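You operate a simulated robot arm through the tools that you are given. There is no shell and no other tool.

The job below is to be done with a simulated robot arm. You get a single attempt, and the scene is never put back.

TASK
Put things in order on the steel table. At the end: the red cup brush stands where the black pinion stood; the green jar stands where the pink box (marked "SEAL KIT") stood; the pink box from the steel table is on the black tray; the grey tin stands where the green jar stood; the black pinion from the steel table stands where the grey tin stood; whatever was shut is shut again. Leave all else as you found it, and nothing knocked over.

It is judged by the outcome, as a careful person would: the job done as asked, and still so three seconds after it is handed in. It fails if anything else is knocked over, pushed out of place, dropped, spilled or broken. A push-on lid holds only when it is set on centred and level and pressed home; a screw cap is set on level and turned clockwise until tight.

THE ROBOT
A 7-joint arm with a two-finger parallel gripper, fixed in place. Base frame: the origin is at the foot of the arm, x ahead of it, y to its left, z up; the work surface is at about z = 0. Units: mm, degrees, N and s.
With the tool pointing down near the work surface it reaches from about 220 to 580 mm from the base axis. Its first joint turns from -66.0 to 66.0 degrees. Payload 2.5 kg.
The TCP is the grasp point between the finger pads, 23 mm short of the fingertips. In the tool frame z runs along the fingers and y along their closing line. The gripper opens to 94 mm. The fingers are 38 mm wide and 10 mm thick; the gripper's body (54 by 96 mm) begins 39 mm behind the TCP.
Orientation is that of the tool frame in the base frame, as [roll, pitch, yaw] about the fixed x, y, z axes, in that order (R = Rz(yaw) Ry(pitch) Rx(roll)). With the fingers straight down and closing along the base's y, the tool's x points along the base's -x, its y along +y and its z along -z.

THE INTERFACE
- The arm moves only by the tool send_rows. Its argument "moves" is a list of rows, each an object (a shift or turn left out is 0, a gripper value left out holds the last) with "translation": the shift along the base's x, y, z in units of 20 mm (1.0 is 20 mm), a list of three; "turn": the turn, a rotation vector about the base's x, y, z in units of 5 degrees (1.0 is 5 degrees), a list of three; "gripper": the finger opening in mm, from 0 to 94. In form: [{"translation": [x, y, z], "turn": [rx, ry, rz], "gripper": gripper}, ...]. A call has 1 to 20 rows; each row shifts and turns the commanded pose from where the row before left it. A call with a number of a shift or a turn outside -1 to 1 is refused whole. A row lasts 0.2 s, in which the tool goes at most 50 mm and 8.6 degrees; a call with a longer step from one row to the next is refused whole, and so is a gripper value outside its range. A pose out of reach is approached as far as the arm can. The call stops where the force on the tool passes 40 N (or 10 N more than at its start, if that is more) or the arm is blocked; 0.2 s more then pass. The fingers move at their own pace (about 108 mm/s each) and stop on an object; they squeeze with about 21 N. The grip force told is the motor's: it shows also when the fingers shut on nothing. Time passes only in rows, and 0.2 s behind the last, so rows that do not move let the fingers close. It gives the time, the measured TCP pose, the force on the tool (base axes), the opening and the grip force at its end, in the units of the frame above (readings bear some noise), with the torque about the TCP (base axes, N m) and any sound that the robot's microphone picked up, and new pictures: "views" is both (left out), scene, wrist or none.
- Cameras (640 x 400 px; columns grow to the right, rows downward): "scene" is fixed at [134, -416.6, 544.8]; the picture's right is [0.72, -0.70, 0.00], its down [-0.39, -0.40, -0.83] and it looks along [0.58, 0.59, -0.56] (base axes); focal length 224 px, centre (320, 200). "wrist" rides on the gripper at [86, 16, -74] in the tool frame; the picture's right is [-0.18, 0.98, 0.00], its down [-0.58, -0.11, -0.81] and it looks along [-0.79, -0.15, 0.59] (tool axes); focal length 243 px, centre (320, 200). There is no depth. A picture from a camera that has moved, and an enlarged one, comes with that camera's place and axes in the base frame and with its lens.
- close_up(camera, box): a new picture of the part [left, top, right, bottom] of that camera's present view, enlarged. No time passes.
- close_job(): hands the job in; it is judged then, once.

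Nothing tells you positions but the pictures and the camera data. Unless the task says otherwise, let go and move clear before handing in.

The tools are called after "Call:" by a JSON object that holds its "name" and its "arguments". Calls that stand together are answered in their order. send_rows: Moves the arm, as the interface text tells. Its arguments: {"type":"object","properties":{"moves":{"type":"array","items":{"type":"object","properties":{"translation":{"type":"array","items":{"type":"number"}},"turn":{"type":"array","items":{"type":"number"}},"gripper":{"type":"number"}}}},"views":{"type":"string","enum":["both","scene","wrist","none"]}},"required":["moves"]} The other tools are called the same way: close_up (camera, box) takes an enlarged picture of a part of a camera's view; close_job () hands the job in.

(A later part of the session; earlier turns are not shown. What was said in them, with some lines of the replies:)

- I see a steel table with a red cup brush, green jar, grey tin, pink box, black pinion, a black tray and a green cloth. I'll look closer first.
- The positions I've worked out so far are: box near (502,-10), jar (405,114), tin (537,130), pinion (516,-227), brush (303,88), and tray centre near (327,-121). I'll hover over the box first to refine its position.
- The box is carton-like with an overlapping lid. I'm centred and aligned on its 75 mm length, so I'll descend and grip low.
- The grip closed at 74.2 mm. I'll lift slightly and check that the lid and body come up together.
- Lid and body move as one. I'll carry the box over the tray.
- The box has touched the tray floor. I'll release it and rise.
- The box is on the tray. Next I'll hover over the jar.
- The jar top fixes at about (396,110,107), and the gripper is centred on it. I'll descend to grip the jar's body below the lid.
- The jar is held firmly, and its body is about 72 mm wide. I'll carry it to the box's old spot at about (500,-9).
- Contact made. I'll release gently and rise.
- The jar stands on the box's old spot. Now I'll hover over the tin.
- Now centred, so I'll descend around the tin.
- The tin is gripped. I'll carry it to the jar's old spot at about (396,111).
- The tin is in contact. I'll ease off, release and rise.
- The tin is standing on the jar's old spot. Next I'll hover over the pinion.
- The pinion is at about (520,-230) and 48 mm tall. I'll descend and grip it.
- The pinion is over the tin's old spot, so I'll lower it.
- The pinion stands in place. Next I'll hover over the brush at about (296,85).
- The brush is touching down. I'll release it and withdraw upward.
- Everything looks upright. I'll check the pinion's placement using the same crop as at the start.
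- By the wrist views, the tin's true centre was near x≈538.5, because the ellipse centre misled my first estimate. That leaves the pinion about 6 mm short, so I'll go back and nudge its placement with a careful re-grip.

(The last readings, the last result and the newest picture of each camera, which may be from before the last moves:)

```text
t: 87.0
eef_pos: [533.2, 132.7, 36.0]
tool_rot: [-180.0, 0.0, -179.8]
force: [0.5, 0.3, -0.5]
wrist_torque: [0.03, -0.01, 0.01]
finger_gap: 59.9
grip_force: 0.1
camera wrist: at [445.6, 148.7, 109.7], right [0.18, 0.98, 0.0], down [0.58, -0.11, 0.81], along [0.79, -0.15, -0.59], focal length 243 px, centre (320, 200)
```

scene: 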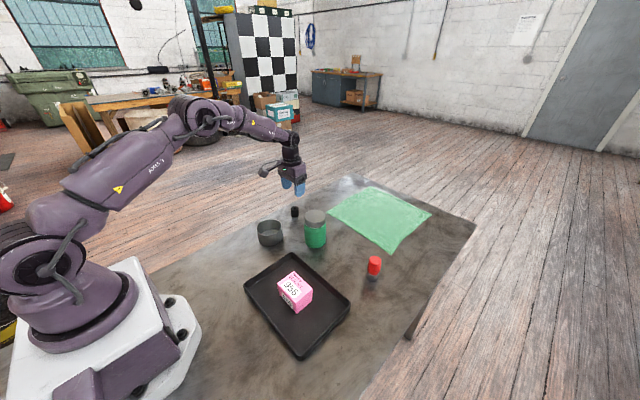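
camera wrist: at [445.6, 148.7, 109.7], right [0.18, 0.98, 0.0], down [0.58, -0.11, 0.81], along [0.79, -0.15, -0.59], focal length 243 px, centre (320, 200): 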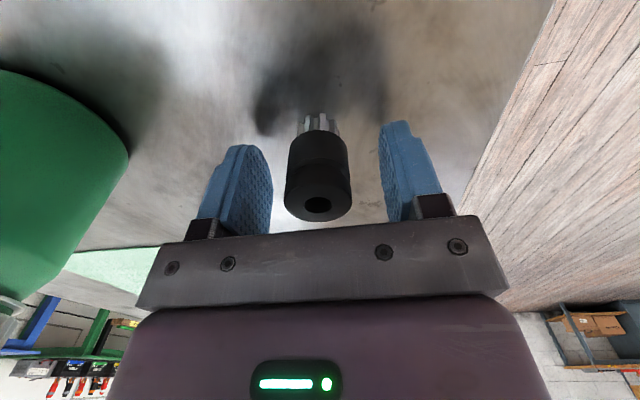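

Centred on the pinion. I'll grip it, lift 10 mm, shift +7 mm in x, and lower again.

Call:
{"name": "send_rows", "arguments": {"moves": [{"gripper": 20}, {}, {}, {"translation": [0, 0, 0.25]}, {"translation": [0, 0, 0.25]}, {"translation": [0.17, -0.03, 0]}, {"translation": [0.18, 0, 0]}, {}, {"translation": [0, 0, -0.2]}, {"translation": [0, 0, -0.15]}, {}], "views": "wrist"}}

Call:
{"name": "send_rows", "arguments": {"moves": [{"translation": [0, 0, -0.07]}, {"translation": [0, 0, -0.06]}, {}], "views": "none"}}

```text
t: 89.4
eef_pos: [538.6, 131.2, 39.2]
tool_rot: [-179.9, 0.0, -179.8]
force: [0.4, 0.9, -0.8]
wrist_torque: [0.01, 0.0, 0.01]
finger_gap: 29.3
grip_force: 21.4
camera wrist: at [451.9, 146.9, 112.6], right [0.18, 0.98, 0.0], down [0.58, -0.11, 0.81], along [0.79, -0.15, -0.59], focal length 243 px, centre (320, 200)
```

wrist: 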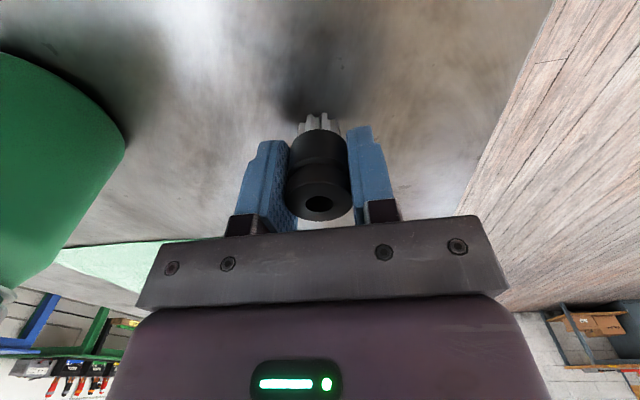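

```text
t: 90.2
eef_pos: [539.8, 131.7, 36.0]
tool_rot: [-179.9, 0.0, -179.7]
force: [0.1, -0.5, -1.3]
wrist_torque: [0.0, 0.04, -0.01]
finger_gap: 29.3
grip_force: 20.9
```

Call:
{"name": "send_rows", "arguments": {"moves": [{"translation": [0, 0, -0.03]}, {"translation": [0, 0, -0.03]}, {}], "views": "none"}}

```text
t: 91.0
eef_pos: [539.9, 131.3, 36.6]
tool_rot: [-180.0, 0.2, -179.8]
force: [-2.3, 0.4, 8.9]
wrist_torque: [0.07, 0.15, 0.0]
finger_gap: 29.0
grip_force: 20.9
```

Touching down. I'll release and withdraw.

Call:
{"name": "send_rows", "arguments": {"moves": [{"translation": [0, 0, 0.02]}, {"gripper": 34}, {"gripper": 45}, {"gripper": 60}, {}, {"translation": [0, 0, 0.5]}, {"translation": [0, 0, 0.8]}, {"translation": [0, 0, 1]}, {"translation": [0, 0, 1]}, {"translation": [0, 0, 1]}, {"translation": [0, 0, 1]}, {"translation": [0, 0, 1]}, {"translation": [-0.7, 0, 1]}, {"translation": [-0.7, 0, 1]}, {"translation": [-0.7, 0, 1]}, {"translation": [-0.7, 0, 1]}, {}]}}

Call:
{"name": "close_up", "arguments": {"camera": "scene", "box": [225, 195, 335, 270]}}

Call:
{"name": "close_up", "arguments": {"camera": "scene", "box": [220, 190, 440, 370]}}

```text
t: 94.6
eef_pos: [483.1, 131.9, 241.0]
tool_rot: [180.0, 0.1, -179.8]
force: [0.2, -0.1, 0.3]
wrist_torque: [0.02, -0.01, -0.02]
finger_gap: 60.1
grip_force: 0.1
camera wrist: at [395.8, 147.5, 314.8], right [0.18, 0.98, 0.0], down [0.58, -0.11, 0.81], along [0.79, -0.15, -0.59], focal length 243 px, centre (320, 200)
```

scene: 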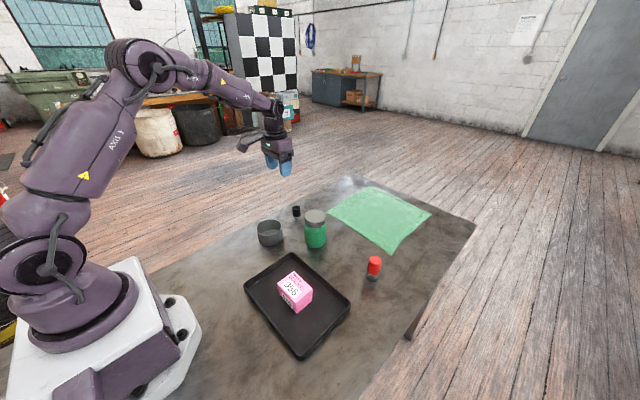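
wrist: 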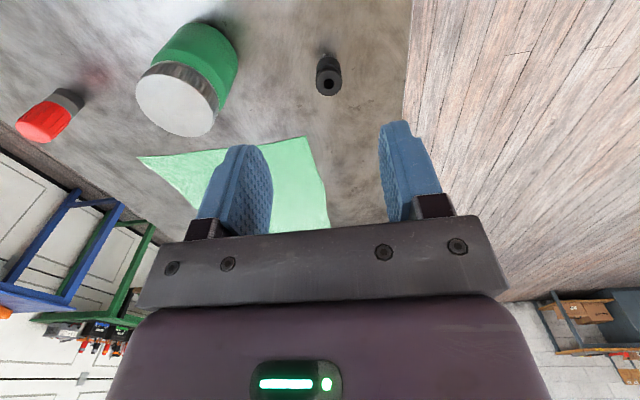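

```text
5.33 times, centred on (280, 232) of scene
camera zoom: at [134.0, -416.6, 544.8], right [0.72, -0.7, 0.0], down [-0.39, -0.4, -0.83], along [0.58, 0.59, -0.56], focal length 1192 px, centre (533, 27)
```

zoom: 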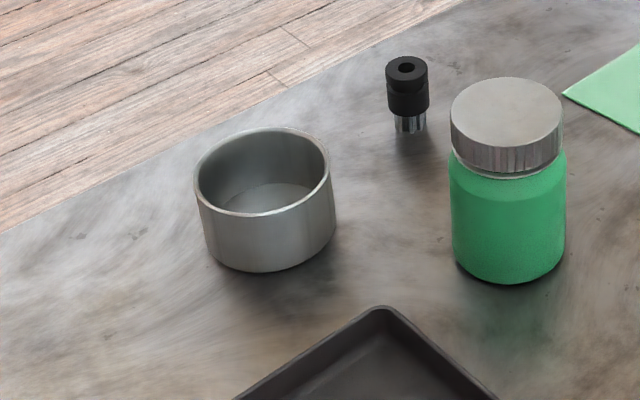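

```text
2.22 times, centred on (330, 280) of scene
camera zoom: at [134.0, -416.6, 544.8], right [0.72, -0.7, 0.0], down [-0.39, -0.4, -0.83], along [0.58, 0.59, -0.56], focal length 497 px, centre (298, 22)
```

zoom: 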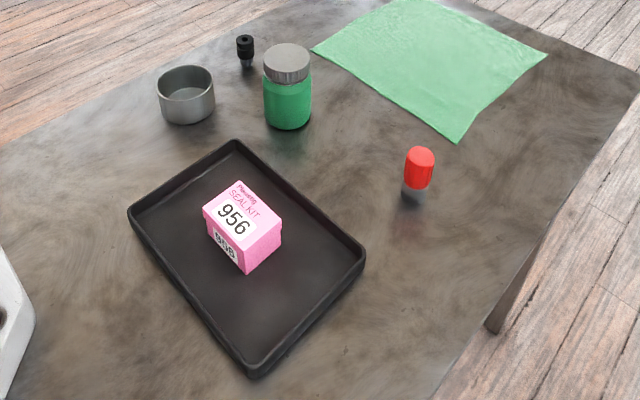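

All five things are upright and in place: box on the tray with its lid on, jar closed on the box's spot, tin on the jar's, pinion on the tin's, and brush on the pinion's. The arm is clear, so I'm handing in.

Call:
{"name": "close_job", "arguments": {}}

```text
The job is handed in.
```

The table is in order and the job is handed in. In the last pictures everything was upright and nothing else had moved.

| Item | Now stands | Placement, judged from the pictures |
|---|---|---|
| Pink box (SEAL KIT) | On the black tray | Lid still on; it lifted and set down as one piece |
| Green jar | Where the pink box stood | About 4–5 mm off, lid still on |
| Grey tin | Where the green jar stood | Within a few millimetres |
| Black pinion | Where the grey tin stood | Within about 3 mm |
| Red cup brush | Where the black pinion stood | Within about 1 mm |

I first set the pinion down 5–9 mm off, so I picked it up again and moved it about 7 mm. I left the jar as it was, because the error was small and handling it again added risk.
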